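You operate a simulated robot arm through the tools that you are given. There is no shell and no other tool.

The job below is to be done with a simulated two-armed robot. You get a single attempt, and the scene is never put back.

## Task
Stack the labelled box marked "Lace" from the back table top on top of the labelled box labelled "Wool". Then open the right cupboard door, put the green bottle on the back table top away on the top shelf of the grey cupboard, then shut the door. Then fetch the blue puck and set it on the pink block. Then stack the brown carton from the short table top on top of the white carton. Then take the thin black cone and put it on the notions table top. Then fetch the thin red cone and stand it on the yellow tile. The order counts. Set down upright: green bottle, thin red cone.

It is judged by the outcome, as a careful person would: the job done as asked, and still so three seconds after it is handed in. It fails if anything else is knocked over, pushed out of place, dropped, spilled or broken.

## Robot
Two 7-joint arms with two-finger parallel grippers on one trunk, on a base that moves. Base frame: it is fixed to the floor where the robot stands at the start and does not move with it; the origin is under the middle of the robot, x ahead of it, y to its left, z up. Lengths are in mm, angles in rad, forces in N, time in s.
The left shoulder is at the start at [50, 177, 1029], the right one opposite. With the tool pointing down near the work surface each hand reaches from about 200 to 700 mm from the robot's upright axis, wherever it stands, measured 20 degrees to its own side. Places, roughly: blue puck [-1250, -5000, 750]; carton [-2250, -6750, 750]; green bottle (6x6x13 cm) [-1900, -1700, 800]; labelled box [-1750, -1500, 750]; notions table top [-9900, -5100, 700]; pink block (6x6x2 cm) [-1200, -4000, 700]; right cupboard door [1100, -3100, 1000]; thin black cone (6x6x15 cm) [-7700, -3800, 400]; thin red cone (6x6x15 cm) [-7800, -3500, 800]; top shelf of the grey cupboard [1300, -2900, 1400]; yellow tile (10x10x1 cm) [-7700, -1500, 700]. Payload 3.43 kg a hand.
The TCP of each hand is the grasp point between the finger pads, 34 mm short of the fingertips. In the tool frame z runs along the fingers and y along their closing line. Largest opening 128 mm; finger width 24, thickness 12; the body of the gripper, 48 by 130 mm, starts 96 mm behind the TCP.
Orientation is told as [roll, pitch, yaw] about the base's x, y, z axes, in that order, counted from this pose: with the fingers straight down and closing along the base's y, the tool's x points along the base's -x, its y along +y and its z along -z.

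## Interface
- The arms move only by the tool drive_tool. It takes "left_targets", "right_targets" or both (then of equal length, played together; a hand with none holds still); each is a list that holds one entry, the list of rows, each a list of 7 numbers: the shift along the tool's x, y, z in mm, then the turn, a rotation vector about the tool's x, y, z in rad, then the finger opening in mm, from 0 to 128. In form: [[[tx, ty, tz, rx, ry, rz, gripper], ...]]. A call has 1 to 20 rows; each row shifts and turns the commanded pose from where the row before left it, along the tool's axes as they then stand. Rows are played at 5 a second. More than 50 mm and 0.15 rad between two rows, or a gripper value outside its range, and nothing of the call is played. Where a pose cannot be reached the arm comes as near as it can. A force on the tool above 40 N (or 10 N above the force at the start of the call, whichever is more), or a blocked arm, ends the call early, and 0.2 s more pass. The fingers move at their own pace (about 108 mm/s each) and stop on an object; they squeeze with about 37 N. The grip force told is the motor's: it shows also when the fingers shut on nothing. Time passes only in rows, and 0.2 s behind the last, so rows that do not move let the fingers close. It gives the time, the measured TCP pose, the force on the tool (base axes), the opening and the grip force at its end, in the units of the frame above (readings bear some noise), with the torque about the TCP (base axes, N m) and any sound that the robot's microphone picked up.
- Cameras (640 x 400 px; columns grow to the right, rows downward): "scene" is now at [165.5, 8.5, 1185.4]; the picture's right is [-0.05, -1.00, 0.00], its down [-0.55, 0.03, -0.84] and it looks along [0.83, -0.04, -0.55] (base axes); focal length 260 px, centre (320, 200). "left" rides on the left gripper at [76, 11, -160] in its tool frame; the picture's right is [-0.15, 0.99, 0.00], its down [-0.88, -0.13, -0.46] and it looks along [-0.45, -0.07, 0.89] (tool axes); focal length 234 px, centre (320, 200). "right" rides on the right gripper at [76, -11, -160] in its tool frame; the picture's right is [0.15, 0.99, 0.00], its down [-0.88, 0.13, -0.46] and it looks along [-0.45, 0.07, 0.89] (tool axes); focal length 234 px, centre (320, 200). There is no depth. A picture from a camera that has moved, and an enlarged one, comes with that camera's place and axes in the base frame and with its lens. The place of the scene camera against the robot may be out by one fixed shift of up to 25 mm in any direction.
- grab_frame(camera): a new picture of that camera. It takes no simulated time.
- lift_body(by): slides the trunk up (or, below 0, down) by that many mm; the arms and the scene camera ride with it, the base frame stays. It gives what a move gives, with no picture.
- steer(legs): drives the robot by 1 to 6 legs, each [ahead, turn to the left] in mm and rad, along the robot's own axes; the way and the turn of a leg run together, so that a leg with both is an arc; at most 1500 mm and 3.142 rad a leg. The arms and the cameras ride along, it lands a little off, and it stops where it bumps. It gives what a move gives.
- pan_tilt(pan, tilt): turns the head with the scene camera to pan (to the left, within 1.396 rad either way) and tilt (down, from -0.506 to 1.204), counted from straight ahead of the robot. It gives what a move gives.
- enlarge(camera, box): a new picture of the part [left, top, right, bottom] of that camera's present view, enlarged. It takes no simulated time.
- finish_job(): hands the job in; it is judged then, once.

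Places have to be worked out from the pictures, the camera data and where the tool is seen. Open the grippers and draw the arms clear of the work before you hand the job in, unless the task says otherwise.

The tools are called after "Call:" by a JSON object that holds its "op" and its "data". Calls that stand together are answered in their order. drive_tool: Moves the arms, as the interface text tells. Its arguments: {"type":"object","properties":{"left_targets":{"type":"array","items":{"type":"array","items":{"type":"array","items":{"type":"number"}}}},"right_targets":{"type":"array","items":{"type":"array","items":{"type":"array","items":{"type":"number"}}}}},"required":[]} The other tools are called the same way: lift_body (by) moves the trunk up or down; steer (legs) drives the base; pan_tilt (pan, tilt) turns the head that bears the scene camera; grab_frame (camera) takes a picture; enlarge (camera, box) takes an enlarged picture of a part of a camera's view; finish_job () hands the job in.

At the start:

```text
time_s: 0.0
left_tcp_pos: [470.6, 192.4, 961.2]
left_tcp_rot: [0.0, 0.0, -0.002]
left_contact_force: [0.3, -0.2, 0.3]
left_torque: [0.0, -0.01, 0.05]
left_gripper_width: 128.2
left_grip_force: 0.1
right_tcp_pos: [408.7, -165.6, 1022.1]
right_tcp_rot: [0.001, 0.0, -0.005]
right_contact_force: [0.1, 0.6, 0.4]
right_torque: [0.03, -0.01, -0.02]
right_gripper_width: 128.0
right_grip_force: 0.1
trunk travel left (down, up): [-200.0, 201.0]
robot x, y, heading: [-1.3, 4.7, 0.001]
head pan, tilt (commanded): [-0.049, 0.581]
```

scene: 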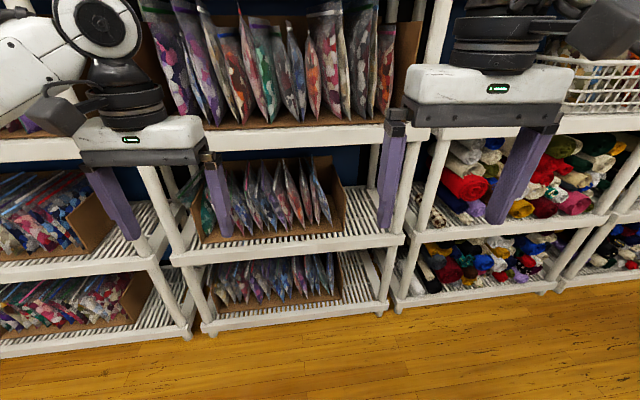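
right: 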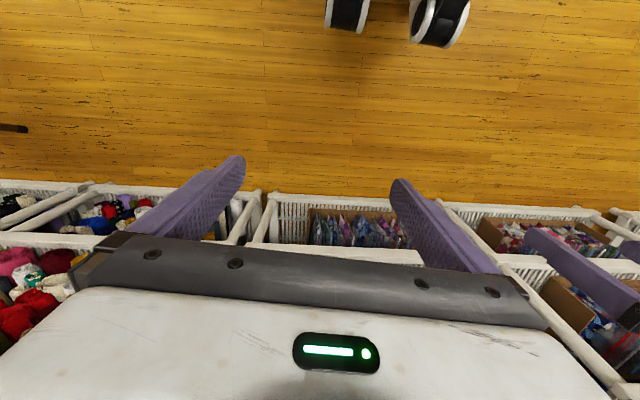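
left: 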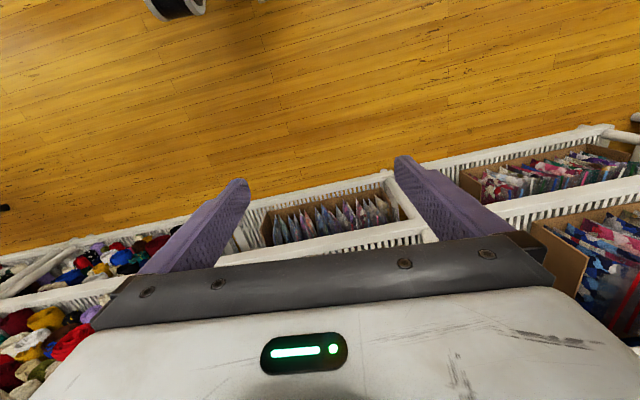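

The start pictures show shelves right ahead of the robot. I'll look around with the head first to see the free floor before driving.

Call:
{"op": "pan_tilt", "data": {"pan": -1.39, "tilt": 0.3}}

Call:
{"op": "grab_frame", "data": {"camera": "scene"}}

```text
time_s: 1.5
left_tcp_pos: [470.8, 192.3, 961.8]
left_tcp_rot: [-0.001, 0.001, -0.003]
left_contact_force: [-0.2, 1.0, -0.6]
left_torque: [0.0, -0.03, 0.02]
left_gripper_width: 128.0
left_grip_force: 0.1
right_tcp_pos: [409.3, -164.8, 1022.6]
right_tcp_rot: [-0.001, 0.001, -0.004]
right_contact_force: [-0.5, -0.5, 0.3]
right_torque: [0.0, 0.0, 0.03]
right_gripper_width: 127.8
right_grip_force: 0.1
trunk travel left (down, up): [-200.0, 201.0]
robot x, y, heading: [0.7, -0.1, -0.001]
head pan, tilt (commanded): [-1.389, 0.3]
```

```text
taken
camera scene: at [93.6, -79.0, 1211.2], right [-0.98, -0.18, 0.0], down [-0.05, 0.29, -0.96], along [0.17, -0.94, -0.3], focal length 260 px, centre (320, 200)
```

scene: 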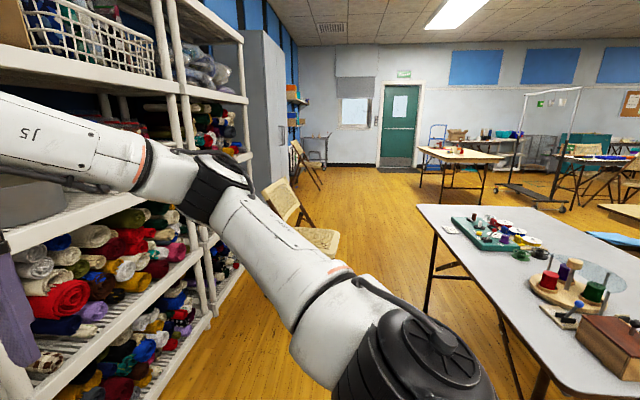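

The table to the right and the cupboard further ahead are visible. I'll look left too, so that I can judge the space behind before backing away from the shelves.

Call:
{"op": "pan_tilt", "data": {"pan": 1.39, "tilt": 0.4}}

Call:
{"op": "grab_frame", "data": {"camera": "scene"}}

```text
time_s: 3.9
left_tcp_pos: [469.3, 191.2, 962.4]
left_tcp_rot: [0.0, 0.001, -0.004]
left_contact_force: [-0.4, 0.5, -0.2]
left_torque: [0.02, -0.03, 0.01]
left_gripper_width: 128.2
left_grip_force: 0.0
right_tcp_pos: [408.6, -164.9, 1022.8]
right_tcp_rot: [0.0, 0.001, -0.004]
right_contact_force: [0.2, 0.4, 0.2]
right_torque: [-0.02, -0.02, -0.01]
right_gripper_width: 128.1
right_grip_force: 0.1
trunk travel left (down, up): [-200.0, 201.0]
robot x, y, heading: [0.7, -1.4, -0.0]
head pan, tilt (commanded): [1.389, 0.4]
```

```text
taken
camera scene: at [93.5, 103.9, 1202.0], right [0.98, -0.18, 0.0], down [-0.07, -0.38, -0.92], along [0.17, 0.91, -0.39], focal length 260 px, centre (320, 200)
```

scene: 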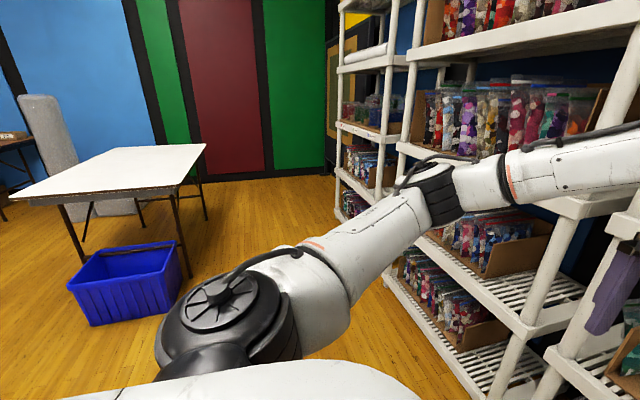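

The shelf front works out at about x=940, so there is room to turn. I'll nudge ahead 100 mm and turn left a quarter, then look at what lies behind.

Call:
{"op": "steer", "data": {"legs": [[100, 0], [0, 1.57]]}}

Call:
{"op": "pan_tilt", "data": {"pan": 1.2, "tilt": 0.35}}

Call:
{"op": "grab_frame", "data": {"camera": "scene"}}

```text
time_s: 8.9
left_tcp_pos: [-85.6, 472.8, 961.4]
left_tcp_rot: [-0.002, -0.001, 1.554]
left_contact_force: [0.5, -0.7, 0.7]
left_torque: [0.0, -0.02, -0.01]
left_gripper_width: 128.1
left_grip_force: 0.0
right_tcp_pos: [271.4, 407.6, 1024.1]
right_tcp_rot: [0.0, 0.0, 1.553]
right_contact_force: [0.1, -0.2, 0.1]
right_torque: [-0.02, 0.03, -0.01]
right_gripper_width: 127.8
right_grip_force: 0.0
trunk travel left (down, up): [-200.0, 201.0]
robot x, y, heading: [102.0, 1.1, 1.56]
head pan, tilt (commanded): [1.389, 0.4]
```

```text
time_s: 9.6
left_tcp_pos: [-86.1, 473.3, 961.9]
left_tcp_rot: [0.0, 0.0, 1.553]
left_contact_force: [-0.2, -0.1, 0.5]
left_torque: [-0.02, 0.03, 0.01]
left_gripper_width: 128.1
left_grip_force: 0.1
right_tcp_pos: [268.9, 406.3, 1022.8]
right_tcp_rot: [0.0, -0.001, 1.553]
right_contact_force: [0.4, 0.6, 0.0]
right_torque: [0.02, 0.0, 0.02]
right_gripper_width: 127.9
right_grip_force: 0.1
trunk travel left (down, up): [-200.0, 201.0]
robot x, y, heading: [103.5, 1.2, 1.556]
head pan, tilt (commanded): [1.201, 0.351]
```

```text
taken
camera scene: at [21.3, 117.6, 1206.5], right [0.37, 0.93, 0.0], down [0.32, -0.13, -0.94], along [-0.87, 0.35, -0.34], focal length 260 px, centre (320, 200)
```

scene: 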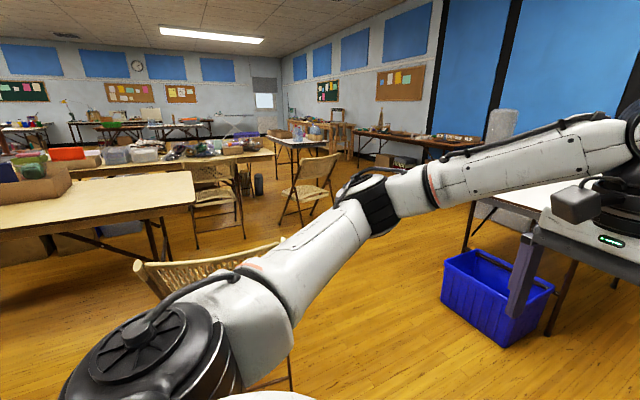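

There's a chair behind, around [-700, 0], and tables beyond. I'll turn on to face -x and look at the whole area.

Call:
{"op": "steer", "data": {"legs": [[0, 1.3]]}}

Call:
{"op": "pan_tilt", "data": {"pan": 0.2, "tilt": 0.35}}

Call:
{"op": "grab_frame", "data": {"camera": "scene"}}

Call:
{"op": "pan_tilt", "data": {"pan": 1.0, "tilt": 0.35}}

Call:
{"op": "grab_frame", "data": {"camera": "scene"}}

```text
time_s: 13.2
left_tcp_pos: [-407.1, -43.5, 961.5]
left_tcp_rot: [0.001, 0.001, 2.838]
left_contact_force: [0.3, -0.2, 0.1]
left_torque: [0.0, -0.01, -0.04]
left_gripper_width: 127.8
left_grip_force: 0.1
right_tcp_pos: [-240.8, 279.6, 1022.6]
right_tcp_rot: [0.001, 0.0, 2.833]
right_contact_force: [0.5, 0.0, -0.2]
right_torque: [0.01, -0.03, 0.01]
right_gripper_width: 127.9
right_grip_force: 0.0
trunk travel left (down, up): [-200.0, 201.0]
robot x, y, heading: [95.2, 1.3, 2.84]
head pan, tilt (commanded): [1.201, 0.351]
```

```text
time_s: 14.5
left_tcp_pos: [-406.2, -43.3, 961.7]
left_tcp_rot: [0.0, -0.001, 2.837]
left_contact_force: [0.3, -0.1, -0.5]
left_torque: [-0.05, 0.0, 0.02]
left_gripper_width: 128.0
left_grip_force: 0.1
right_tcp_pos: [-240.3, 278.2, 1023.5]
right_tcp_rot: [0.0, 0.001, 2.834]
right_contact_force: [0.5, 0.2, 0.1]
right_torque: [-0.02, -0.03, -0.01]
right_gripper_width: 127.8
right_grip_force: 0.0
trunk travel left (down, up): [-200.0, 201.0]
robot x, y, heading: [99.6, -4.7, 2.835]
head pan, tilt (commanded): [0.201, 0.351]
```

```text
taken
camera scene: at [-52.8, 42.9, 1206.5], right [0.1, 0.99, 0.0], down [0.34, -0.03, -0.94], along [-0.93, 0.09, -0.34], focal length 260 px, centre (320, 200)
```

scene: 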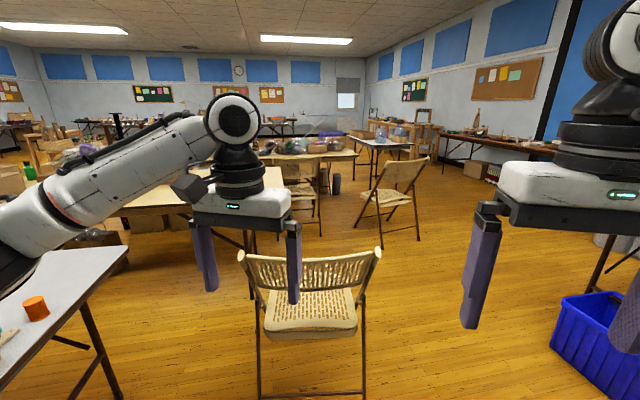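

```text
time_s: 15.6
left_tcp_pos: [-405.8, -43.4, 961.8]
left_tcp_rot: [-0.001, -0.001, 2.838]
left_contact_force: [0.1, -0.1, -0.5]
left_torque: [0.01, 0.03, 0.0]
left_gripper_width: 128.1
left_grip_force: 0.1
right_tcp_pos: [-240.9, 278.8, 1023.0]
right_tcp_rot: [-0.001, 0.0, 2.834]
right_contact_force: [0.0, 0.4, -0.2]
right_torque: [-0.01, 0.02, -0.02]
right_gripper_width: 128.2
right_grip_force: 0.0
trunk travel left (down, up): [-200.0, 201.0]
robot x, y, heading: [99.7, 2.0, 2.839]
head pan, tilt (commanded): [1.0, 0.351]
```

```text
taken
camera scene: at [-31.5, -26.2, 1206.5], right [-0.64, 0.77, 0.0], down [0.26, 0.22, -0.94], along [-0.72, -0.6, -0.34], focal length 260 px, centre (320, 200)
```

scene: 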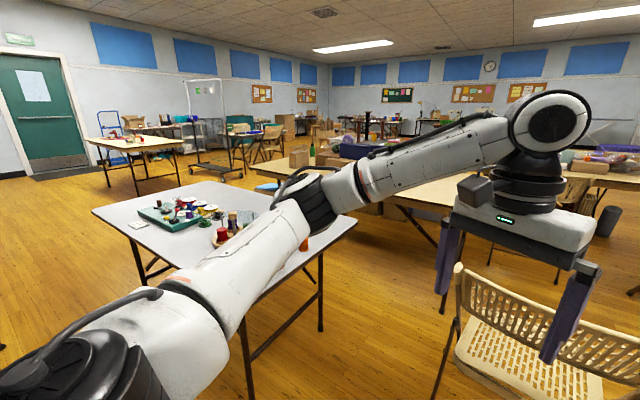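

The green bottle is visible on the table beyond the spool table. I'll enlarge to see that table in detail.

Call:
{"op": "enlarge", "data": {"camera": "scene", "box": [220, 100, 480, 260]}}

Call:
{"op": "pan_tilt", "data": {"pan": 0.6, "tilt": 0.35}}

Call:
{"op": "enlarge", "data": {"camera": "scene", "box": [0, 100, 320, 300]}}

```text
2.46 times, centred on (350, 180) of scene
camera zoom: at [-31.5, -26.2, 1206.5], right [-0.64, 0.77, 0.0], down [0.26, 0.22, -0.94], along [-0.72, -0.6, -0.34], focal length 639 px, centre (246, 249)
```

zoom: 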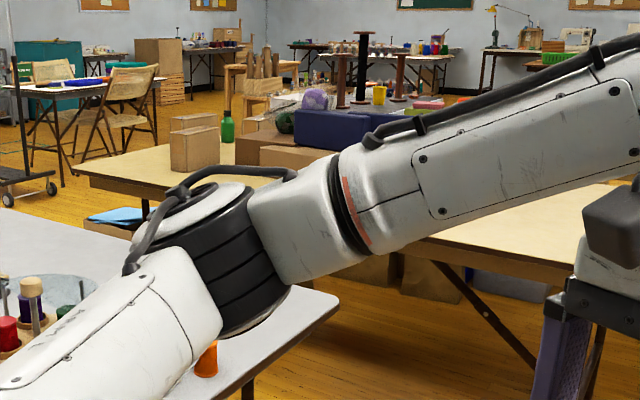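

```text
time_s: 16.5
left_tcp_pos: [-406.9, -43.7, 962.8]
left_tcp_rot: [0.002, 0.0, 2.836]
left_contact_force: [0.1, -0.6, 0.2]
left_torque: [-0.02, 0.0, -0.02]
left_gripper_width: 128.2
left_grip_force: 0.1
right_tcp_pos: [-240.4, 279.2, 1024.3]
right_tcp_rot: [-0.001, 0.0, 2.835]
right_contact_force: [0.2, -1.0, -0.6]
right_torque: [-0.03, 0.0, 0.02]
right_gripper_width: 128.1
right_grip_force: 0.1
trunk travel left (down, up): [-200.0, 201.0]
robot x, y, heading: [101.8, -0.2, 2.84]
head pan, tilt (commanded): [0.6, 0.351]
```

```text
2.00 times, centred on (160, 200) of scene
camera zoom: at [-49.1, 6.1, 1206.5], right [-0.29, 0.96, 0.0], down [0.33, 0.1, -0.94], along [-0.9, -0.28, -0.34], focal length 519 px, centre (640, 200)
```

zoom: 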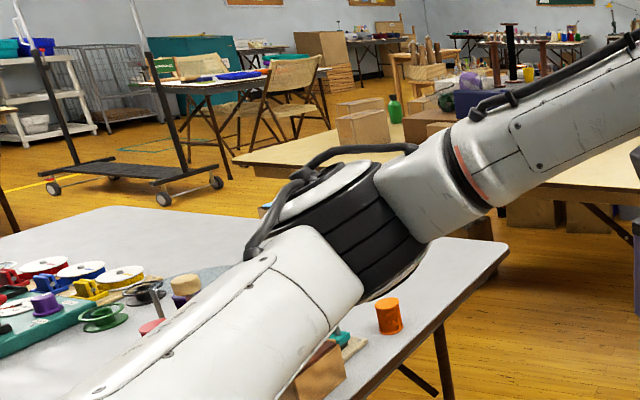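

The back table's near edge is around x≈-1250, with the bottle and boxes near its -y end. I'll turn to face -y and check the aisle between the spool table and the chair by the shelves.

Call:
{"op": "steer", "data": {"legs": [[0, 1.57]]}}

Call:
{"op": "pan_tilt", "data": {"pan": 0.1, "tilt": 0.4}}

Call:
{"op": "grab_frame", "data": {"camera": "scene"}}

Call:
{"op": "pan_tilt", "data": {"pan": -0.7, "tilt": 0.4}}

Call:
{"op": "grab_frame", "data": {"camera": "scene"}}

```text
time_s: 20.7
left_tcp_pos: [139.2, -508.2, 961.9]
left_tcp_rot: [0.0, -0.001, -1.883]
left_contact_force: [0.3, 0.8, -0.4]
left_torque: [0.01, -0.01, -0.01]
left_gripper_width: 128.0
left_grip_force: 0.0
right_tcp_pos: [-181.1, -338.9, 1023.4]
right_tcp_rot: [0.001, 0.001, -1.885]
right_contact_force: [-0.5, 0.1, 1.0]
right_torque: [0.0, 0.0, 0.02]
right_gripper_width: 128.4
right_grip_force: 0.1
trunk travel left (down, up): [-200.0, 201.0]
robot x, y, heading: [100.8, 1.1, -1.878]
head pan, tilt (commanded): [0.6, 0.351]
```

```text
time_s: 21.6
left_tcp_pos: [139.5, -506.0, 962.4]
left_tcp_rot: [0.001, -0.001, -1.884]
left_contact_force: [0.3, -0.4, 0.2]
left_torque: [0.01, -0.01, -0.02]
left_gripper_width: 128.0
left_grip_force: 0.0
right_tcp_pos: [-181.9, -339.0, 1023.1]
right_tcp_rot: [0.0, 0.0, -1.884]
right_contact_force: [0.3, -0.4, 0.0]
right_torque: [0.01, 0.01, 0.04]
right_gripper_width: 128.1
right_grip_force: 0.0
trunk travel left (down, up): [-200.0, 201.0]
robot x, y, heading: [102.9, -2.4, -1.88]
head pan, tilt (commanded): [0.099, 0.4]
```

```text
taken
camera scene: at [66.1, -144.5, 1202.0], right [-0.98, 0.21, 0.0], down [0.08, 0.38, -0.92], along [-0.19, -0.9, -0.39], focal length 260 px, centre (320, 200)
```

scene: 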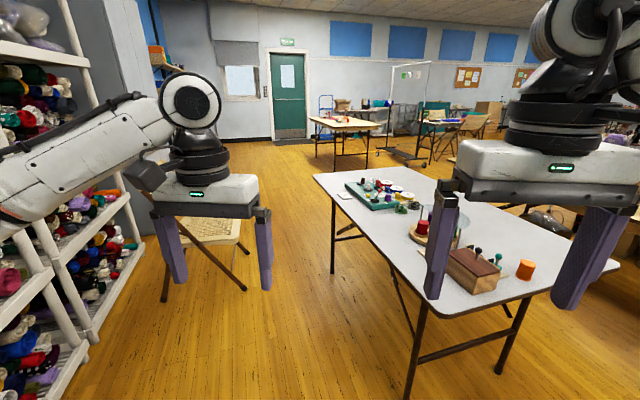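

```text
time_s: 22.7
left_tcp_pos: [140.1, -506.9, 962.2]
left_tcp_rot: [0.002, 0.002, -1.883]
left_contact_force: [0.2, 0.3, 0.7]
left_torque: [-0.03, 0.0, -0.03]
left_gripper_width: 128.2
left_grip_force: 0.0
right_tcp_pos: [-181.7, -339.0, 1022.7]
right_tcp_rot: [0.0, 0.002, -1.884]
right_contact_force: [-0.1, 0.4, 0.7]
right_torque: [0.0, 0.0, -0.01]
right_gripper_width: 127.8
right_grip_force: 0.0
trunk travel left (down, up): [-200.0, 201.0]
robot x, y, heading: [100.3, 3.9, -1.881]
head pan, tilt (commanded): [-0.7, 0.4]
```

```text
taken
camera scene: at [7.0, -103.2, 1202.0], right [-0.53, 0.85, 0.0], down [0.33, 0.21, -0.92], along [-0.78, -0.49, -0.39], focal length 260 px, centre (320, 200)
```

scene: 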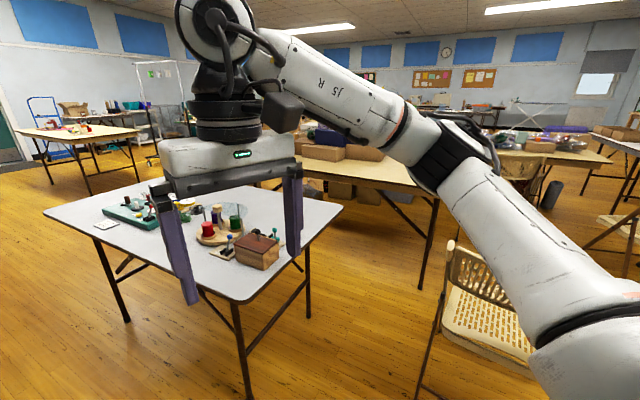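

The aisle between the table edge (x≈-225) and chair (x≈250) is about 475 mm, so I need the base's own footprint. I'll look straight down to the base.

Call:
{"op": "pan_tilt", "data": {"pan": 0.0, "tilt": 1.2}}

Call:
{"op": "grab_frame", "data": {"camera": "scene"}}

Call:
{"op": "pan_tilt", "data": {"pan": 1.39, "tilt": 1.2}}

Call:
{"op": "grab_frame", "data": {"camera": "scene"}}

```text
time_s: 23.9
left_tcp_pos: [139.3, -507.3, 962.4]
left_tcp_rot: [0.0, 0.001, -1.884]
left_contact_force: [-0.4, -0.2, 0.4]
left_torque: [-0.01, 0.04, 0.01]
left_gripper_width: 128.0
left_grip_force: 0.0
right_tcp_pos: [-182.1, -338.7, 1023.8]
right_tcp_rot: [0.001, -0.001, -1.886]
right_contact_force: [-0.2, 0.6, -0.7]
right_torque: [0.02, -0.01, -0.01]
right_gripper_width: 128.0
right_grip_force: 0.0
trunk travel left (down, up): [-200.0, 201.0]
robot x, y, heading: [96.5, -1.4, -1.882]
head pan, tilt (commanded): [0.0, 1.201]
```

```text
taken
camera scene: at [68.3, -107.2, 1139.2], right [-0.95, 0.31, 0.0], down [0.28, 0.89, -0.36], along [-0.11, -0.35, -0.93], focal length 260 px, centre (320, 200)
```

scene: 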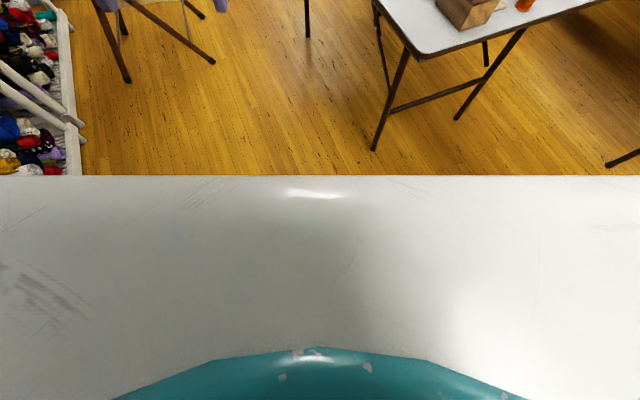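

```text
time_s: 25.4
left_tcp_pos: [139.8, -506.6, 963.0]
left_tcp_rot: [0.003, 0.0, -1.883]
left_contact_force: [0.2, 0.2, 0.1]
left_torque: [0.01, -0.01, -0.03]
left_gripper_width: 127.9
left_grip_force: 0.1
right_tcp_pos: [-181.4, -338.8, 1022.5]
right_tcp_rot: [-0.001, -0.001, -1.884]
right_contact_force: [-0.2, 0.2, 0.3]
right_torque: [-0.02, 0.01, -0.01]
right_gripper_width: 128.0
right_grip_force: 0.0
trunk travel left (down, up): [-200.0, 201.0]
robot x, y, heading: [102.3, -0.8, -1.882]
head pan, tilt (commanded): [1.389, 1.201]
```

```text
taken
camera scene: at [134.7, -80.3, 1139.1], right [-0.47, -0.88, 0.0], down [-0.82, 0.44, -0.36], along [0.32, -0.17, -0.93], focal length 260 px, centre (320, 200)
```

scene: 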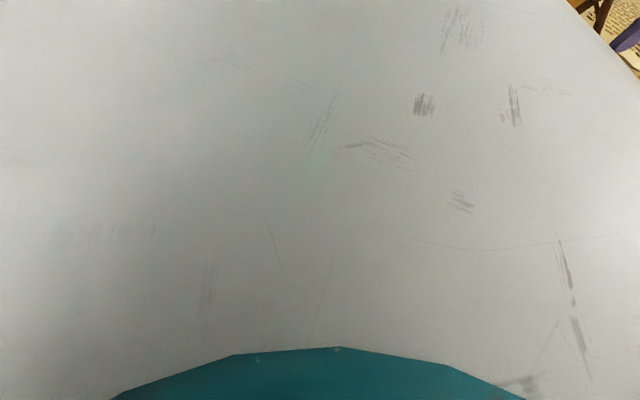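

The shoulders block that view, so I'll pitch the left hand's camera back toward the robot to see the base footprint on the floor.

Call:
{"op": "drive_tool", "data": {"left_targets": [[[0, 0, 0, 0, 0.15, 0, 128], [0, 0, 0, 0, 0.15, 0, 128], [0, 0, 0, 0, 0.15, 0, 128], [0, 0, 0, 0, 0.15, 0, 128], [0, 0, 0, 0, 0.15, 0, 128], [0, 0, 0, 0, 0.15, 0, 128]]]}}

Call:
{"op": "grab_frame", "data": {"camera": "left"}}

```text
time_s: 26.8
left_tcp_pos: [150.8, -437.4, 925.6]
left_tcp_rot: [-0.002, 0.897, -1.885]
left_contact_force: [-0.1, 0.2, 0.7]
left_torque: [-0.01, 0.0, 0.0]
left_gripper_width: 128.1
left_grip_force: 0.0
left hand out of reach, approached as far as the arm can: row 5, 6
right_tcp_pos: [-181.7, -339.8, 1022.1]
right_tcp_rot: [0.001, 0.001, -1.884]
right_contact_force: [-0.3, -0.1, -0.6]
right_torque: [0.05, -0.02, 0.03]
right_gripper_width: 128.1
right_grip_force: 0.0
trunk travel left (down, up): [-200.0, 201.0]
robot x, y, heading: [98.1, 2.0, -1.876]
head pan, tilt (commanded): [1.389, 1.201]
```

```text
taken
camera left: at [139.0, -514.4, 1084.7], right [0.91, -0.39, -0.12], down [-0.4, -0.82, -0.4], along [0.06, 0.41, -0.91], focal length 234 px, centre (320, 200)
```

left: 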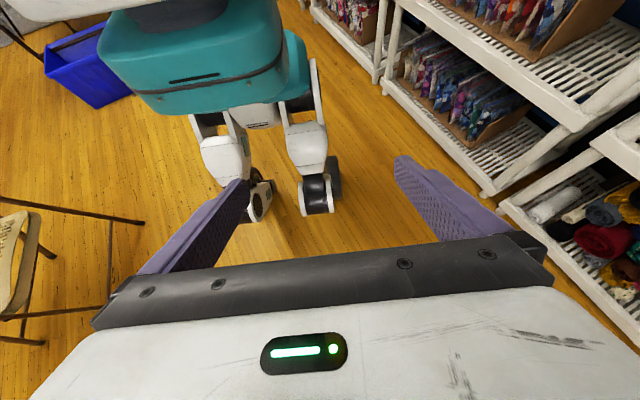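

The robot stands on two wheeled legs. I'll enlarge this view to measure the width of the wheels and body.

Call:
{"op": "enlarge", "data": {"camera": "left", "box": [60, 0, 400, 240]}}

```text
1.67 times, centred on (230, 120) of left
camera zoom: at [139.0, -514.4, 1084.7], right [0.91, -0.39, -0.12], down [-0.4, -0.82, -0.4], along [0.06, 0.41, -0.91], focal length 390 px, centre (470, 333)
```

zoom: 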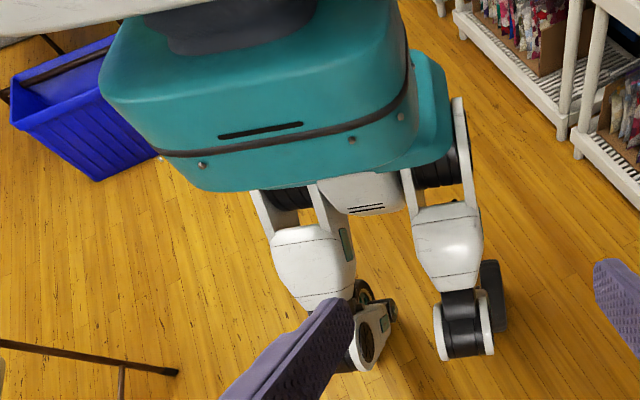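

Triangulating the feet from both hand cameras gives heights that don't fit a floor at z=0 cleanly, so I'll check by parallax. First I'll restore the left hand, face -y and advance 300 mm, then view again.

Call:
{"op": "drive_tool", "data": {"left_targets": [[[0, 0, 0, 0, -0.15, 0, 128], [0, 0, 0, 0, -0.15, 0, 128], [0, 0, 0, 0, -0.15, 0, 128], [0, 0, 0, 0, -0.15, 0, 128], [0, 0, 0, 0, -0.15, 0, 128], [0, 0, 0, 0, -0.15, 0, 128]]]}}

Call:
{"op": "steer", "data": {"legs": [[0, 0.31], [300, 0]]}}

Call:
{"op": "pan_tilt", "data": {"pan": 0.0, "tilt": 0.6}}

Call:
{"op": "grab_frame", "data": {"camera": "scene"}}

```text
time_s: 28.2
left_tcp_pos: [149.8, -436.6, 925.6]
left_tcp_rot: [-0.002, -0.004, -1.883]
left_contact_force: [-0.2, -0.4, 0.0]
left_torque: [-0.02, -0.03, 0.03]
left_gripper_width: 128.1
left_grip_force: 0.0
right_tcp_pos: [-180.9, -338.5, 1023.8]
right_tcp_rot: [-0.002, 0.001, -1.885]
right_contact_force: [-0.4, 0.0, 0.8]
right_torque: [-0.02, 0.04, 0.0]
right_gripper_width: 128.0
right_grip_force: 0.1
trunk travel left (down, up): [-200.0, 201.0]
robot x, y, heading: [98.9, 1.5, -1.881]
head pan, tilt (commanded): [1.389, 1.201]
```

```text
time_s: 31.2
left_tcp_pos: [273.9, -705.2, 925.6]
left_tcp_rot: [0.001, -0.001, -1.586]
left_contact_force: [1.2, -0.7, -0.1]
left_torque: [0.03, 0.02, -0.02]
left_gripper_width: 127.9
left_grip_force: 0.0
right_tcp_pos: [-72.5, -709.0, 1022.0]
right_tcp_rot: [0.0, -0.001, -1.586]
right_contact_force: [-0.2, 1.4, -0.4]
right_torque: [0.01, 0.0, -0.01]
right_gripper_width: 128.0
right_grip_force: 0.0
trunk travel left (down, up): [-200.0, 201.0]
robot x, y, heading: [98.4, -302.0, -1.577]
head pan, tilt (commanded): [1.389, 1.201]
```

```text
time_s: 32.8
left_tcp_pos: [274.9, -705.5, 925.3]
left_tcp_rot: [-0.001, 0.0, -1.585]
left_contact_force: [0.3, -0.6, -0.7]
left_torque: [0.0, 0.02, 0.01]
left_gripper_width: 128.2
left_grip_force: 0.0
right_tcp_pos: [-71.8, -709.3, 1022.7]
right_tcp_rot: [0.0, -0.001, -1.585]
right_contact_force: [0.6, -0.6, 0.1]
right_torque: [0.0, 0.0, 0.01]
right_gripper_width: 128.0
right_grip_force: 0.0
trunk travel left (down, up): [-200.0, 201.0]
robot x, y, heading: [97.1, -302.0, -1.58]
head pan, tilt (commanded): [0.0, 0.6]
```

```text
taken
camera scene: at [102.2, -448.4, 1183.7], right [-1.0, 0.01, 0.0], down [0.01, 0.57, -0.82], along [-0.01, -0.82, -0.57], focal length 260 px, centre (320, 200)
```

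scene: 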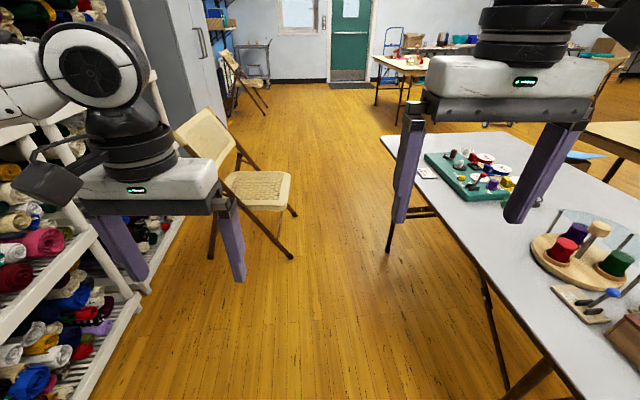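

Parallax confirms the floor at z≈0, with the aisle between x≈-225 (table edge) and x≈250 (chair seat) at y≈-1500 to -1750. The robot's half-width is around 200 mm, so I'll centre on x≈12.

Call:
{"op": "steer", "data": {"legs": [[0, -0.15], [560, 0], [0, 0.16]]}}

Call:
{"op": "grab_frame", "data": {"camera": "scene"}}

```text
time_s: 37.3
left_tcp_pos: [180.7, -1254.8, 926.3]
left_tcp_rot: [-0.001, 0.0, -1.588]
left_contact_force: [-0.4, -0.2, 0.7]
left_torque: [0.0, 0.03, 0.01]
left_gripper_width: 128.0
left_grip_force: 0.0
right_tcp_pos: [-166.4, -1259.3, 1023.2]
right_tcp_rot: [0.001, -0.002, -1.59]
right_contact_force: [-0.2, 0.2, -0.1]
right_torque: [-0.03, 0.03, 0.0]
right_gripper_width: 127.7
right_grip_force: 0.0
trunk travel left (down, up): [-200.0, 201.0]
robot x, y, heading: [3.2, -852.7, -1.585]
head pan, tilt (commanded): [0.0, 0.6]
```

```text
taken
camera scene: at [9.2, -998.3, 1183.7], right [-1.0, 0.01, 0.0], down [0.01, 0.56, -0.83], along [-0.01, -0.82, -0.56], focal length 260 px, centre (320, 200)
```

scene: 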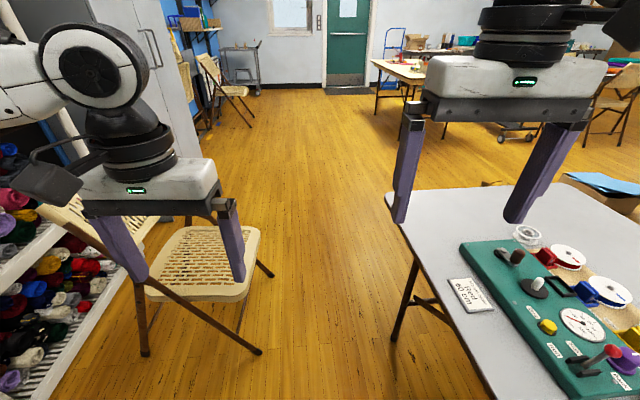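

The aisle measures x -235 to 240 here and I'm at x=3 heading nearly straight. I'll go through in one straight run to about y=-2150.

Call:
{"op": "steer", "data": {"legs": [[0, 0.014], [1300, 0]]}}

Call:
{"op": "grab_frame", "data": {"camera": "scene"}}

```text
time_s: 41.1
left_tcp_pos: [186.8, -1857.5, 925.9]
left_tcp_rot: [-0.001, 0.0, -1.573]
left_contact_force: [-0.6, -0.1, -0.8]
left_torque: [-0.03, -0.02, 0.01]
left_gripper_width: 128.3
left_grip_force: 0.1
right_tcp_pos: [-159.2, -1867.0, 1022.9]
right_tcp_rot: [0.001, 0.0, -1.574]
right_contact_force: [0.0, 0.1, -0.1]
right_torque: [0.02, 0.0, 0.03]
right_gripper_width: 127.8
right_grip_force: 0.1
trunk travel left (down, up): [-200.0, 201.0]
robot x, y, heading: [5.7, -1458.6, -1.573]
head pan, tilt (commanded): [0.0, 0.6]
stopped in leg 2: the robot was blocked; the commanded pose is now the measured one
```

```text
taken
camera scene: at [11.4, -1603.9, 1183.6], right [-1.0, 0.0, 0.0], down [0.0, 0.57, -0.82], along [0.0, -0.82, -0.57], focal length 260 px, centre (320, 200)
```

scene: 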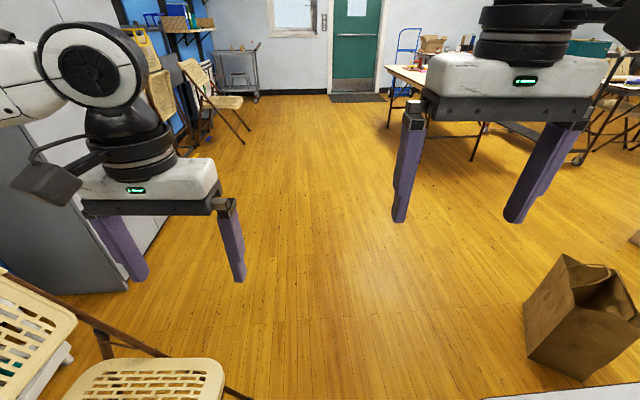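

Blocked at y≈-1459, most likely by the chair's near corner. I'll back up a little, and pitch the left hand camera back to see the clearance to the chair.

Call:
{"op": "steer", "data": {"legs": [[-60, 0]]}}

Call:
{"op": "drive_tool", "data": {"left_targets": [[[0, 0, 0, 0, 0.15, 0, 128], [0, 0, 0, 0, 0.15, 0, 128], [0, 0, 0, 0, 0.15, 0, 128], [0, 0, 0, 0, 0.15, 0, 128], [0, 0, 0, 0, 0.15, 0, 128]]]}}

Call:
{"op": "grab_frame", "data": {"camera": "left"}}

```text
time_s: 42.1
left_tcp_pos: [185.1, -1796.8, 926.9]
left_tcp_rot: [-0.002, -0.003, -1.573]
left_contact_force: [-0.2, -0.1, -0.4]
left_torque: [-0.04, 0.0, 0.03]
left_gripper_width: 127.8
left_grip_force: 0.1
right_tcp_pos: [-159.9, -1805.4, 1024.0]
right_tcp_rot: [0.001, -0.003, -1.573]
right_contact_force: [-0.6, 0.2, -0.3]
right_torque: [-0.02, 0.01, 0.0]
right_gripper_width: 127.8
right_grip_force: 0.1
trunk travel left (down, up): [-200.0, 201.0]
robot x, y, heading: [4.6, -1398.2, -1.567]
head pan, tilt (commanded): [0.0, 0.6]
```

```text
time_s: 43.3
left_tcp_pos: [186.2, -1795.5, 926.5]
left_tcp_rot: [-0.004, 0.748, -1.575]
left_contact_force: [0.2, -0.2, 0.3]
left_torque: [0.02, 0.0, -0.01]
left_gripper_width: 128.0
left_grip_force: 0.0
right_tcp_pos: [-159.5, -1805.5, 1023.7]
right_tcp_rot: [0.002, -0.003, -1.574]
right_contact_force: [-1.1, 0.1, 0.4]
right_torque: [0.02, -0.02, 0.02]
right_gripper_width: 128.0
right_grip_force: 0.0
trunk travel left (down, up): [-200.0, 201.0]
robot x, y, heading: [2.8, -1397.2, -1.569]
head pan, tilt (commanded): [0.0, 0.6]
```

```text
taken
camera left: at [198.2, -1850.1, 1095.0], right [0.99, -0.11, -0.1], down [-0.13, -0.95, -0.27], along [-0.07, 0.28, -0.96], focal length 234 px, centre (320, 200)
```

left: 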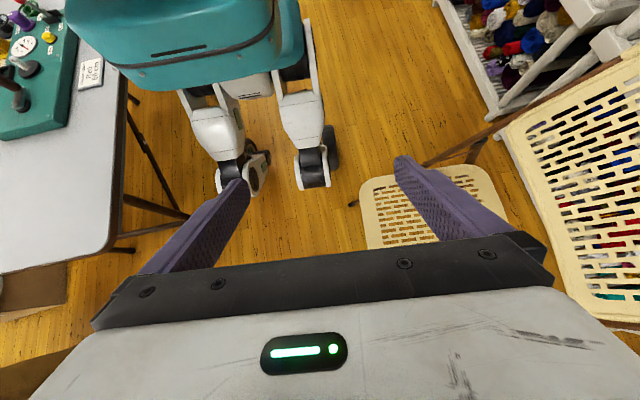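

The feet and the chair seat are both visible now. I'll enlarge to compare them.

Call:
{"op": "enlarge", "data": {"camera": "left", "box": [80, 0, 520, 270]}}

```text
1.45 times, centred on (300, 135) of left
camera zoom: at [198.2, -1850.1, 1095.0], right [0.99, -0.11, -0.1], down [-0.13, -0.95, -0.27], along [-0.07, 0.28, -0.96], focal length 341 px, centre (349, 294)
```

zoom: 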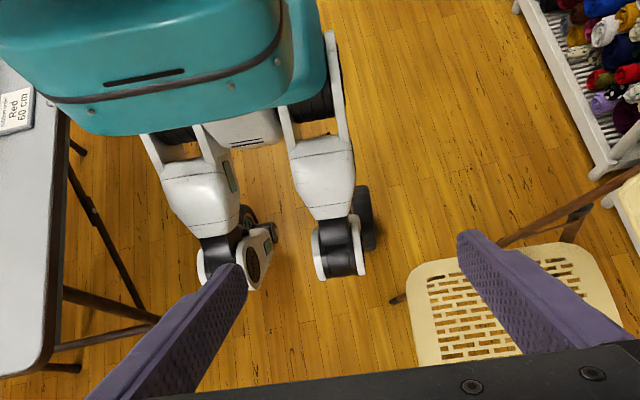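

The feet sit at about ±220 mm at chair-seat height, so the left one touched the seat edge (x≈235). The body is about ±170 at table height, so I'll back off and shift the track about 30 mm to the right.

Call:
{"op": "drive_tool", "data": {"left_targets": [[[0, 0, 0, 0, -0.15, 0, 128], [0, 0, 0, 0, -0.15, 0, 128], [0, 0, 0, 0, -0.15, 0, 128], [0, 0, 0, 0, -0.15, 0, 128], [0, 0, 0, 0, -0.15, 0, 128]]]}}

Call:
{"op": "steer", "data": {"legs": [[-400, 0], [0, -0.1], [330, 0], [0, 0.098]]}}

Call:
{"op": "grab_frame", "data": {"camera": "scene"}}

```text
time_s: 44.5
left_tcp_pos: [184.9, -1795.9, 926.1]
left_tcp_rot: [-0.001, -0.002, -1.571]
left_contact_force: [-0.4, -0.3, 0.3]
left_torque: [0.01, 0.03, -0.01]
left_gripper_width: 128.1
left_grip_force: 0.1
right_tcp_pos: [-159.5, -1806.3, 1023.2]
right_tcp_rot: [-0.001, -0.001, -1.573]
right_contact_force: [-0.7, -0.7, 0.2]
right_torque: [-0.01, -0.01, 0.01]
right_gripper_width: 128.2
right_grip_force: 0.1
trunk travel left (down, up): [-200.0, 201.0]
robot x, y, heading: [4.5, -1396.9, -1.569]
head pan, tilt (commanded): [0.0, 0.6]
```

```text
time_s: 49.8
left_tcp_pos: [147.4, -1734.0, 926.0]
left_tcp_rot: [-0.003, 0.0, -1.583]
left_contact_force: [-0.2, 0.1, 0.1]
left_torque: [0.02, 0.0, -0.01]
left_gripper_width: 128.0
left_grip_force: 0.1
right_tcp_pos: [-197.0, -1741.0, 1023.0]
right_tcp_rot: [0.001, -0.001, -1.584]
right_contact_force: [0.0, -0.1, 0.0]
right_torque: [0.01, 0.01, -0.02]
right_gripper_width: 128.1
right_grip_force: 0.0
trunk travel left (down, up): [-200.0, 201.0]
robot x, y, heading: [-32.9, -1329.9, -1.576]
head pan, tilt (commanded): [0.0, 0.6]
```

```text
taken
camera scene: at [-24.3, -1478.1, 1183.7], right [-1.0, 0.01, 0.0], down [0.0, 0.56, -0.83], along [-0.01, -0.83, -0.56], focal length 260 px, centre (320, 200)
```

scene: 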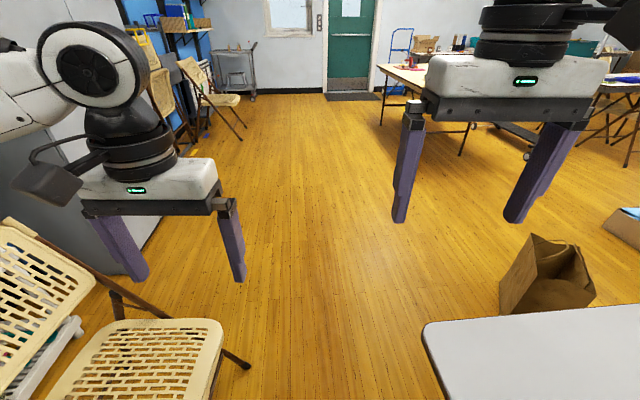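

I'm at x≈-33 with table edge at -235 and chair at about 250. I'll straighten slightly and continue ahead.

Call:
{"op": "steer", "data": {"legs": [[0, 0.012], [1000, 0]]}}

Call:
{"op": "grab_frame", "data": {"camera": "scene"}}

```text
time_s: 55.4
left_tcp_pos: [150.5, -2742.9, 925.8]
left_tcp_rot: [-0.003, -0.001, -1.576]
left_contact_force: [-0.3, 0.7, 0.8]
left_torque: [0.01, -0.02, -0.02]
left_gripper_width: 128.0
left_grip_force: 0.1
right_tcp_pos: [-195.4, -2751.1, 1023.1]
right_tcp_rot: [0.0, -0.001, -1.576]
right_contact_force: [-0.2, -1.0, 0.7]
right_torque: [-0.01, -0.02, 0.0]
right_gripper_width: 128.2
right_grip_force: 0.1
trunk travel left (down, up): [-200.0, 201.0]
robot x, y, heading: [-31.1, -2342.8, -1.573]
head pan, tilt (commanded): [0.0, 0.6]
```

```text
taken
camera scene: at [-23.0, -2487.9, 1183.7], right [-1.0, 0.0, 0.0], down [0.0, 0.57, -0.82], along [0.0, -0.82, -0.57], focal length 260 px, centre (320, 200)
```

scene: 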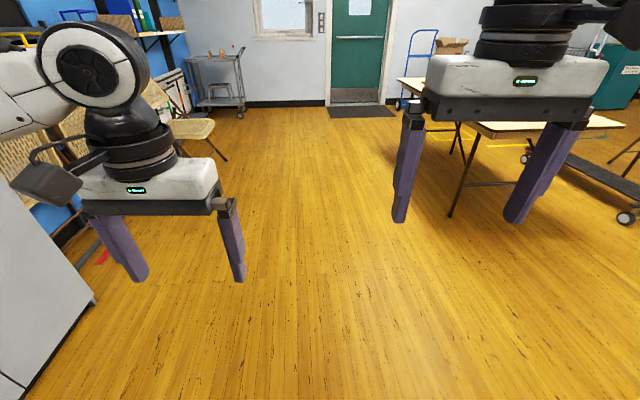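

Through the gap. Now I'll turn right toward -x and look at the route to the back table's -y end.

Call:
{"op": "steer", "data": {"legs": [[0, -1.2]]}}

Call:
{"op": "grab_frame", "data": {"camera": "scene"}}

Call:
{"op": "pan_tilt", "data": {"pan": -0.9, "tilt": 0.5}}

Call:
{"op": "grab_frame", "data": {"camera": "scene"}}

```text
time_s: 58.7
left_tcp_pos: [-332.8, -2658.7, 926.3]
left_tcp_rot: [-0.001, 0.0, -2.762]
left_contact_force: [-0.1, 0.3, 0.2]
left_torque: [0.02, -0.05, 0.03]
left_gripper_width: 128.0
left_grip_force: 0.1
right_tcp_pos: [-470.7, -2342.4, 1024.0]
right_tcp_rot: [0.0, -0.002, -2.763]
right_contact_force: [-0.6, -0.4, -0.1]
right_torque: [-0.01, 0.01, -0.01]
right_gripper_width: 128.3
right_grip_force: 0.1
trunk travel left (down, up): [-200.0, 201.0]
robot x, y, heading: [-31.1, -2339.7, -2.764]
head pan, tilt (commanded): [0.0, 0.6]
```

```text
taken
camera scene: at [-169.5, -2388.5, 1183.7], right [-0.37, 0.93, 0.0], down [0.52, 0.21, -0.83], along [-0.77, -0.31, -0.56], focal length 260 px, centre (320, 200)
```

scene: 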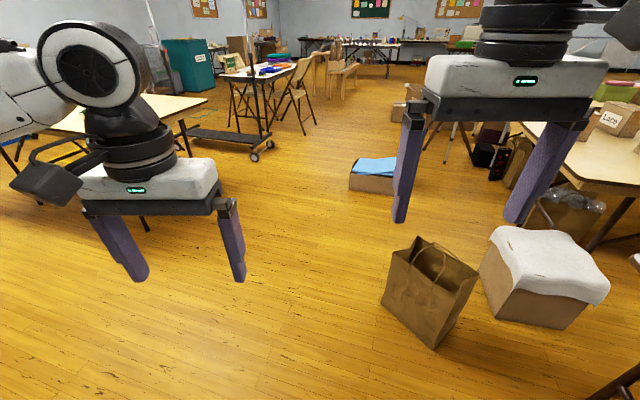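

```text
time_s: 59.9
left_tcp_pos: [-331.4, -2659.0, 926.1]
left_tcp_rot: [-0.002, -0.001, -2.761]
left_contact_force: [-1.0, 0.6, 0.2]
left_torque: [0.0, -0.02, 0.04]
left_gripper_width: 128.3
left_grip_force: 0.1
right_tcp_pos: [-469.7, -2341.4, 1023.8]
right_tcp_rot: [0.0, -0.002, -2.763]
right_contact_force: [0.3, 0.4, 0.2]
right_torque: [0.01, -0.01, -0.01]
right_gripper_width: 127.9
right_grip_force: 0.0
trunk travel left (down, up): [-200.0, 201.0]
robot x, y, heading: [-29.0, -2343.0, -2.759]
head pan, tilt (commanded): [-0.901, 0.499]
```

```text
taken
camera scene: at [-166.6, -2310.6, 1192.8], right [0.49, 0.87, 0.0], down [0.42, -0.24, -0.88], along [-0.76, 0.43, -0.48], focal length 260 px, centre (320, 200)
```

scene: 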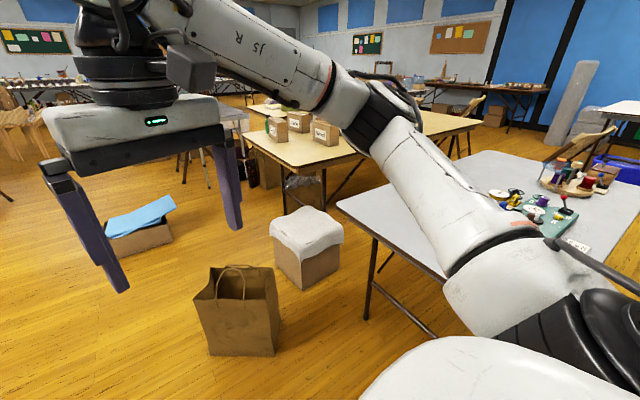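

I can see the labelled boxes on the table. I'll enlarge them, and note the floor obstacles: paper bag (about x -900..-1150, y -2400..-2050) and blue-topped box (about x -2050..-2350, y -2890..-2510).

Call:
{"op": "enlarge", "data": {"camera": "scene", "box": [235, 85, 375, 175]}}

```text
4.44 times, centred on (305, 130) of scene
camera zoom: at [-166.6, -2310.6, 1192.8], right [0.49, 0.87, 0.0], down [0.42, -0.24, -0.88], along [-0.76, 0.43, -0.48], focal length 1154 px, centre (387, 511)
```

zoom: 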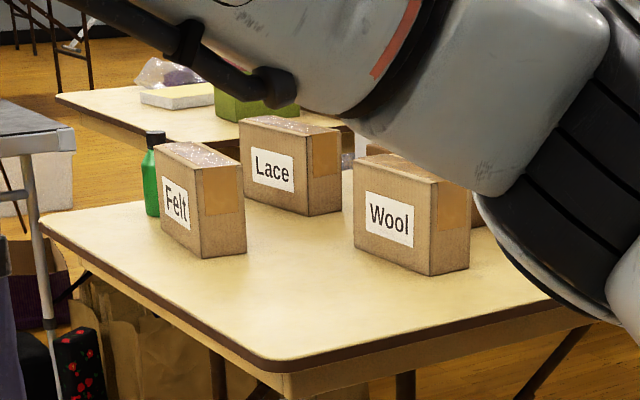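

The boxes Felt, Lace and Wool and the bottle are at the -y end of the back table (top about z 730). I'll drive around the paper bag to a spot south of that table end.

Call:
{"op": "steer", "data": {"legs": [[0, 0.236], [700, 0], [0, -0.619], [950, 0]]}}

Call:
{"op": "pan_tilt", "data": {"pan": -1.2, "tilt": 0.5}}

Call:
{"op": "grab_frame", "data": {"camera": "scene"}}

```text
time_s: 70.8
left_tcp_pos: [-1940.8, -2902.1, 925.6]
left_tcp_rot: [-0.003, 0.0, 3.113]
left_contact_force: [0.1, -0.4, 0.2]
left_torque: [0.0, -0.03, 0.02]
left_gripper_width: 127.9
left_grip_force: 0.0
right_tcp_pos: [-1940.9, -2557.9, 1022.8]
right_tcp_rot: [-0.001, -0.003, 3.113]
right_contact_force: [0.3, -0.7, 0.4]
right_torque: [-0.01, -0.04, 0.0]
right_gripper_width: 127.8
right_grip_force: 0.0
trunk travel left (down, up): [-200.0, 201.0]
robot x, y, heading: [-1537.3, -2732.4, 3.114]
head pan, tilt (commanded): [-0.901, 0.499]
```

```text
time_s: 71.6
left_tcp_pos: [-1940.9, -2902.5, 926.0]
left_tcp_rot: [-0.002, 0.001, 3.111]
left_contact_force: [-1.0, -1.4, -0.6]
left_torque: [0.0, 0.01, -0.02]
left_gripper_width: 127.9
left_grip_force: 0.1
right_tcp_pos: [-1942.3, -2556.6, 1022.3]
right_tcp_rot: [0.0, -0.002, 3.11]
right_contact_force: [-0.5, 0.3, -0.6]
right_torque: [-0.01, -0.03, 0.02]
right_gripper_width: 128.3
right_grip_force: 0.1
trunk travel left (down, up): [-200.0, 201.0]
robot x, y, heading: [-1540.4, -2732.1, 3.112]
head pan, tilt (commanded): [-1.201, 0.499]
```

```text
taken
camera scene: at [-1631.5, -2632.2, 1192.8], right [0.94, 0.34, 0.0], down [0.16, -0.45, -0.88], along [-0.3, 0.83, -0.48], focal length 260 px, centre (320, 200)
```

scene: 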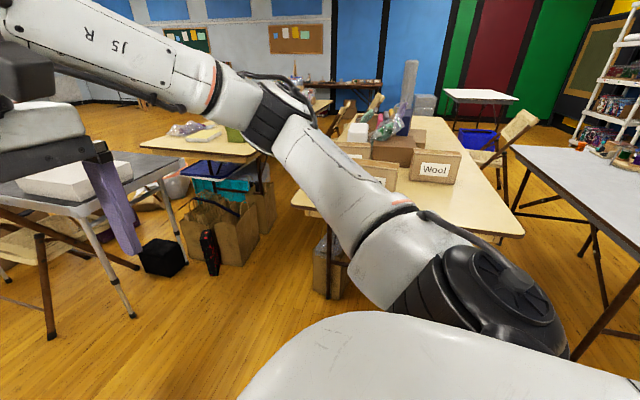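

Now I turn right to face the table (+y) and look down the table.

Call:
{"op": "steer", "data": {"legs": [[0, -1.541]]}}

Call:
{"op": "pan_tilt", "data": {"pan": 0.0, "tilt": 0.4}}

Call:
{"op": "grab_frame", "data": {"camera": "scene"}}

```text
time_s: 75.8
left_tcp_pos: [-1719.2, -2333.5, 926.3]
left_tcp_rot: [-0.001, 0.0, 1.572]
left_contact_force: [0.7, 0.7, -0.1]
left_torque: [0.02, 0.0, 0.01]
left_gripper_width: 127.9
left_grip_force: 0.0
right_tcp_pos: [-1374.0, -2323.9, 1023.9]
right_tcp_rot: [0.0, -0.004, 1.569]
right_contact_force: [-0.4, 0.1, 0.6]
right_torque: [-0.06, 0.0, -0.01]
right_gripper_width: 128.1
right_grip_force: 0.0
trunk travel left (down, up): [-200.0, 201.0]
robot x, y, heading: [-1535.2, -2731.1, 1.572]
head pan, tilt (commanded): [-1.201, 0.499]
```

```text
time_s: 77.2
left_tcp_pos: [-1720.0, -2333.7, 926.7]
left_tcp_rot: [-0.003, 0.001, 1.571]
left_contact_force: [0.3, 0.1, 0.1]
left_torque: [0.0, -0.02, 0.0]
left_gripper_width: 128.0
left_grip_force: 0.1
right_tcp_pos: [-1373.0, -2322.3, 1024.4]
right_tcp_rot: [0.001, -0.002, 1.569]
right_contact_force: [-0.8, 0.0, -0.3]
right_torque: [0.04, -0.03, -0.03]
right_gripper_width: 128.3
right_grip_force: 0.0
trunk travel left (down, up): [-200.0, 201.0]
robot x, y, heading: [-1534.8, -2731.0, 1.577]
head pan, tilt (commanded): [0.0, 0.4]
```

```text
taken
camera scene: at [-1531.1, -2556.9, 1202.0], right [1.0, 0.0, 0.0], down [0.0, -0.39, -0.92], along [0.0, 0.92, -0.39], focal length 260 px, centre (320, 200)
```

scene: 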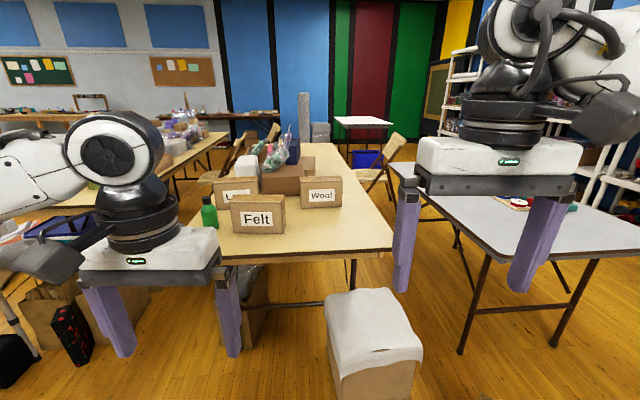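

The labels face the robot. I'll enlarge to get accurate places.

Call:
{"op": "enlarge", "data": {"camera": "scene", "box": [180, 130, 420, 280]}}

```text
2.67 times, centred on (300, 205) of scene
camera zoom: at [-1531.1, -2556.9, 1202.0], right [1.0, 0.0, 0.0], down [0.0, -0.39, -0.92], along [0.0, 0.92, -0.39], focal length 692 px, centre (373, 187)
```

zoom: 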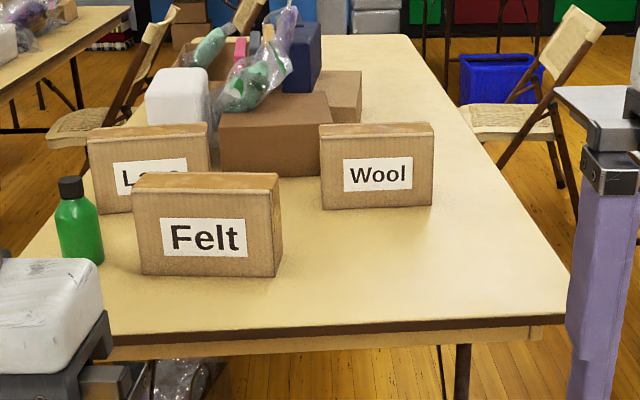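

Wool is about x -1614..-1434 with its front at y≈-1530 and top z≈850. Lace is about x -1974..-1790 with its front at y≈-1545, both about 70 mm deep. I'll drive up to about (-1570,-2130), staying clear of the cloth-topped box.

Call:
{"op": "steer", "data": {"legs": [[0, 0.05], [600, 0], [0, -0.056]]}}

Call:
{"op": "pan_tilt", "data": {"pan": 0.1, "tilt": 0.7}}

Call:
{"op": "grab_frame", "data": {"camera": "scene"}}

Call:
{"op": "grab_frame", "data": {"camera": "left"}}

```text
time_s: 80.8
left_tcp_pos: [-1774.2, -1804.4, 926.5]
left_tcp_rot: [-0.003, -0.002, 1.627]
left_contact_force: [0.3, -0.2, -0.1]
left_torque: [0.03, 0.02, 0.0]
left_gripper_width: 128.3
left_grip_force: 0.1
right_tcp_pos: [-1429.8, -1772.7, 1024.3]
right_tcp_rot: [0.002, -0.005, 1.628]
right_contact_force: [0.1, 1.2, 0.2]
right_torque: [0.01, 0.02, -0.01]
right_gripper_width: 128.1
right_grip_force: 0.0
trunk travel left (down, up): [-200.0, 201.0]
robot x, y, heading: [-1571.4, -2189.2, 1.627]
head pan, tilt (commanded): [0.0, 0.4]
stopped in leg 2: the robot was blocked; the commanded pose is now the measured one
```

```text
time_s: 81.7
left_tcp_pos: [-1772.8, -1804.9, 927.5]
left_tcp_rot: [-0.002, -0.001, 1.628]
left_contact_force: [0.7, -0.4, 0.6]
left_torque: [-0.01, -0.03, 0.02]
left_gripper_width: 127.9
left_grip_force: 0.2
right_tcp_pos: [-1429.3, -1772.8, 1023.5]
right_tcp_rot: [0.001, -0.005, 1.629]
right_contact_force: [0.1, -0.3, -0.3]
right_torque: [0.01, -0.02, -0.01]
right_gripper_width: 127.9
right_grip_force: 0.0
trunk travel left (down, up): [-200.0, 201.0]
robot x, y, heading: [-1564.6, -2188.4, 1.626]
head pan, tilt (commanded): [0.099, 0.7]
```

```text
taken
camera scene: at [-1579.7, -2024.1, 1175.2], right [0.99, 0.16, 0.0], down [0.1, -0.64, -0.77], along [-0.12, 0.76, -0.64], focal length 260 px, centre (320, 200)
```

scene: 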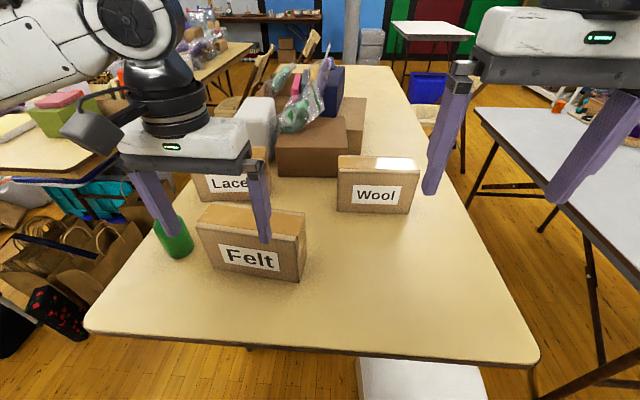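

```text
taken
camera left: at [-1779.5, -1880.4, 1086.5], right [-1.0, 0.09, 0.0], down [0.08, 0.89, 0.46], along [0.04, 0.46, -0.89], focal length 234 px, centre (320, 200)
```

left: 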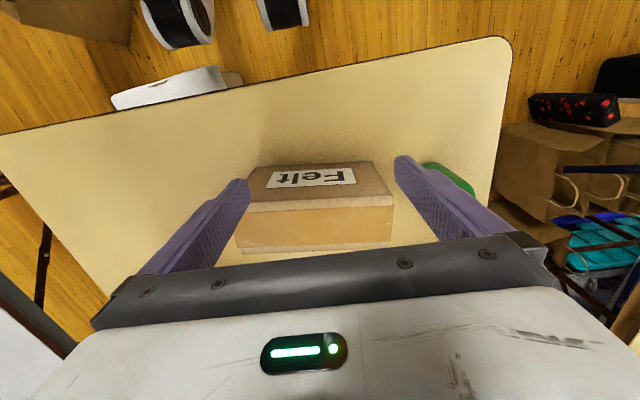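

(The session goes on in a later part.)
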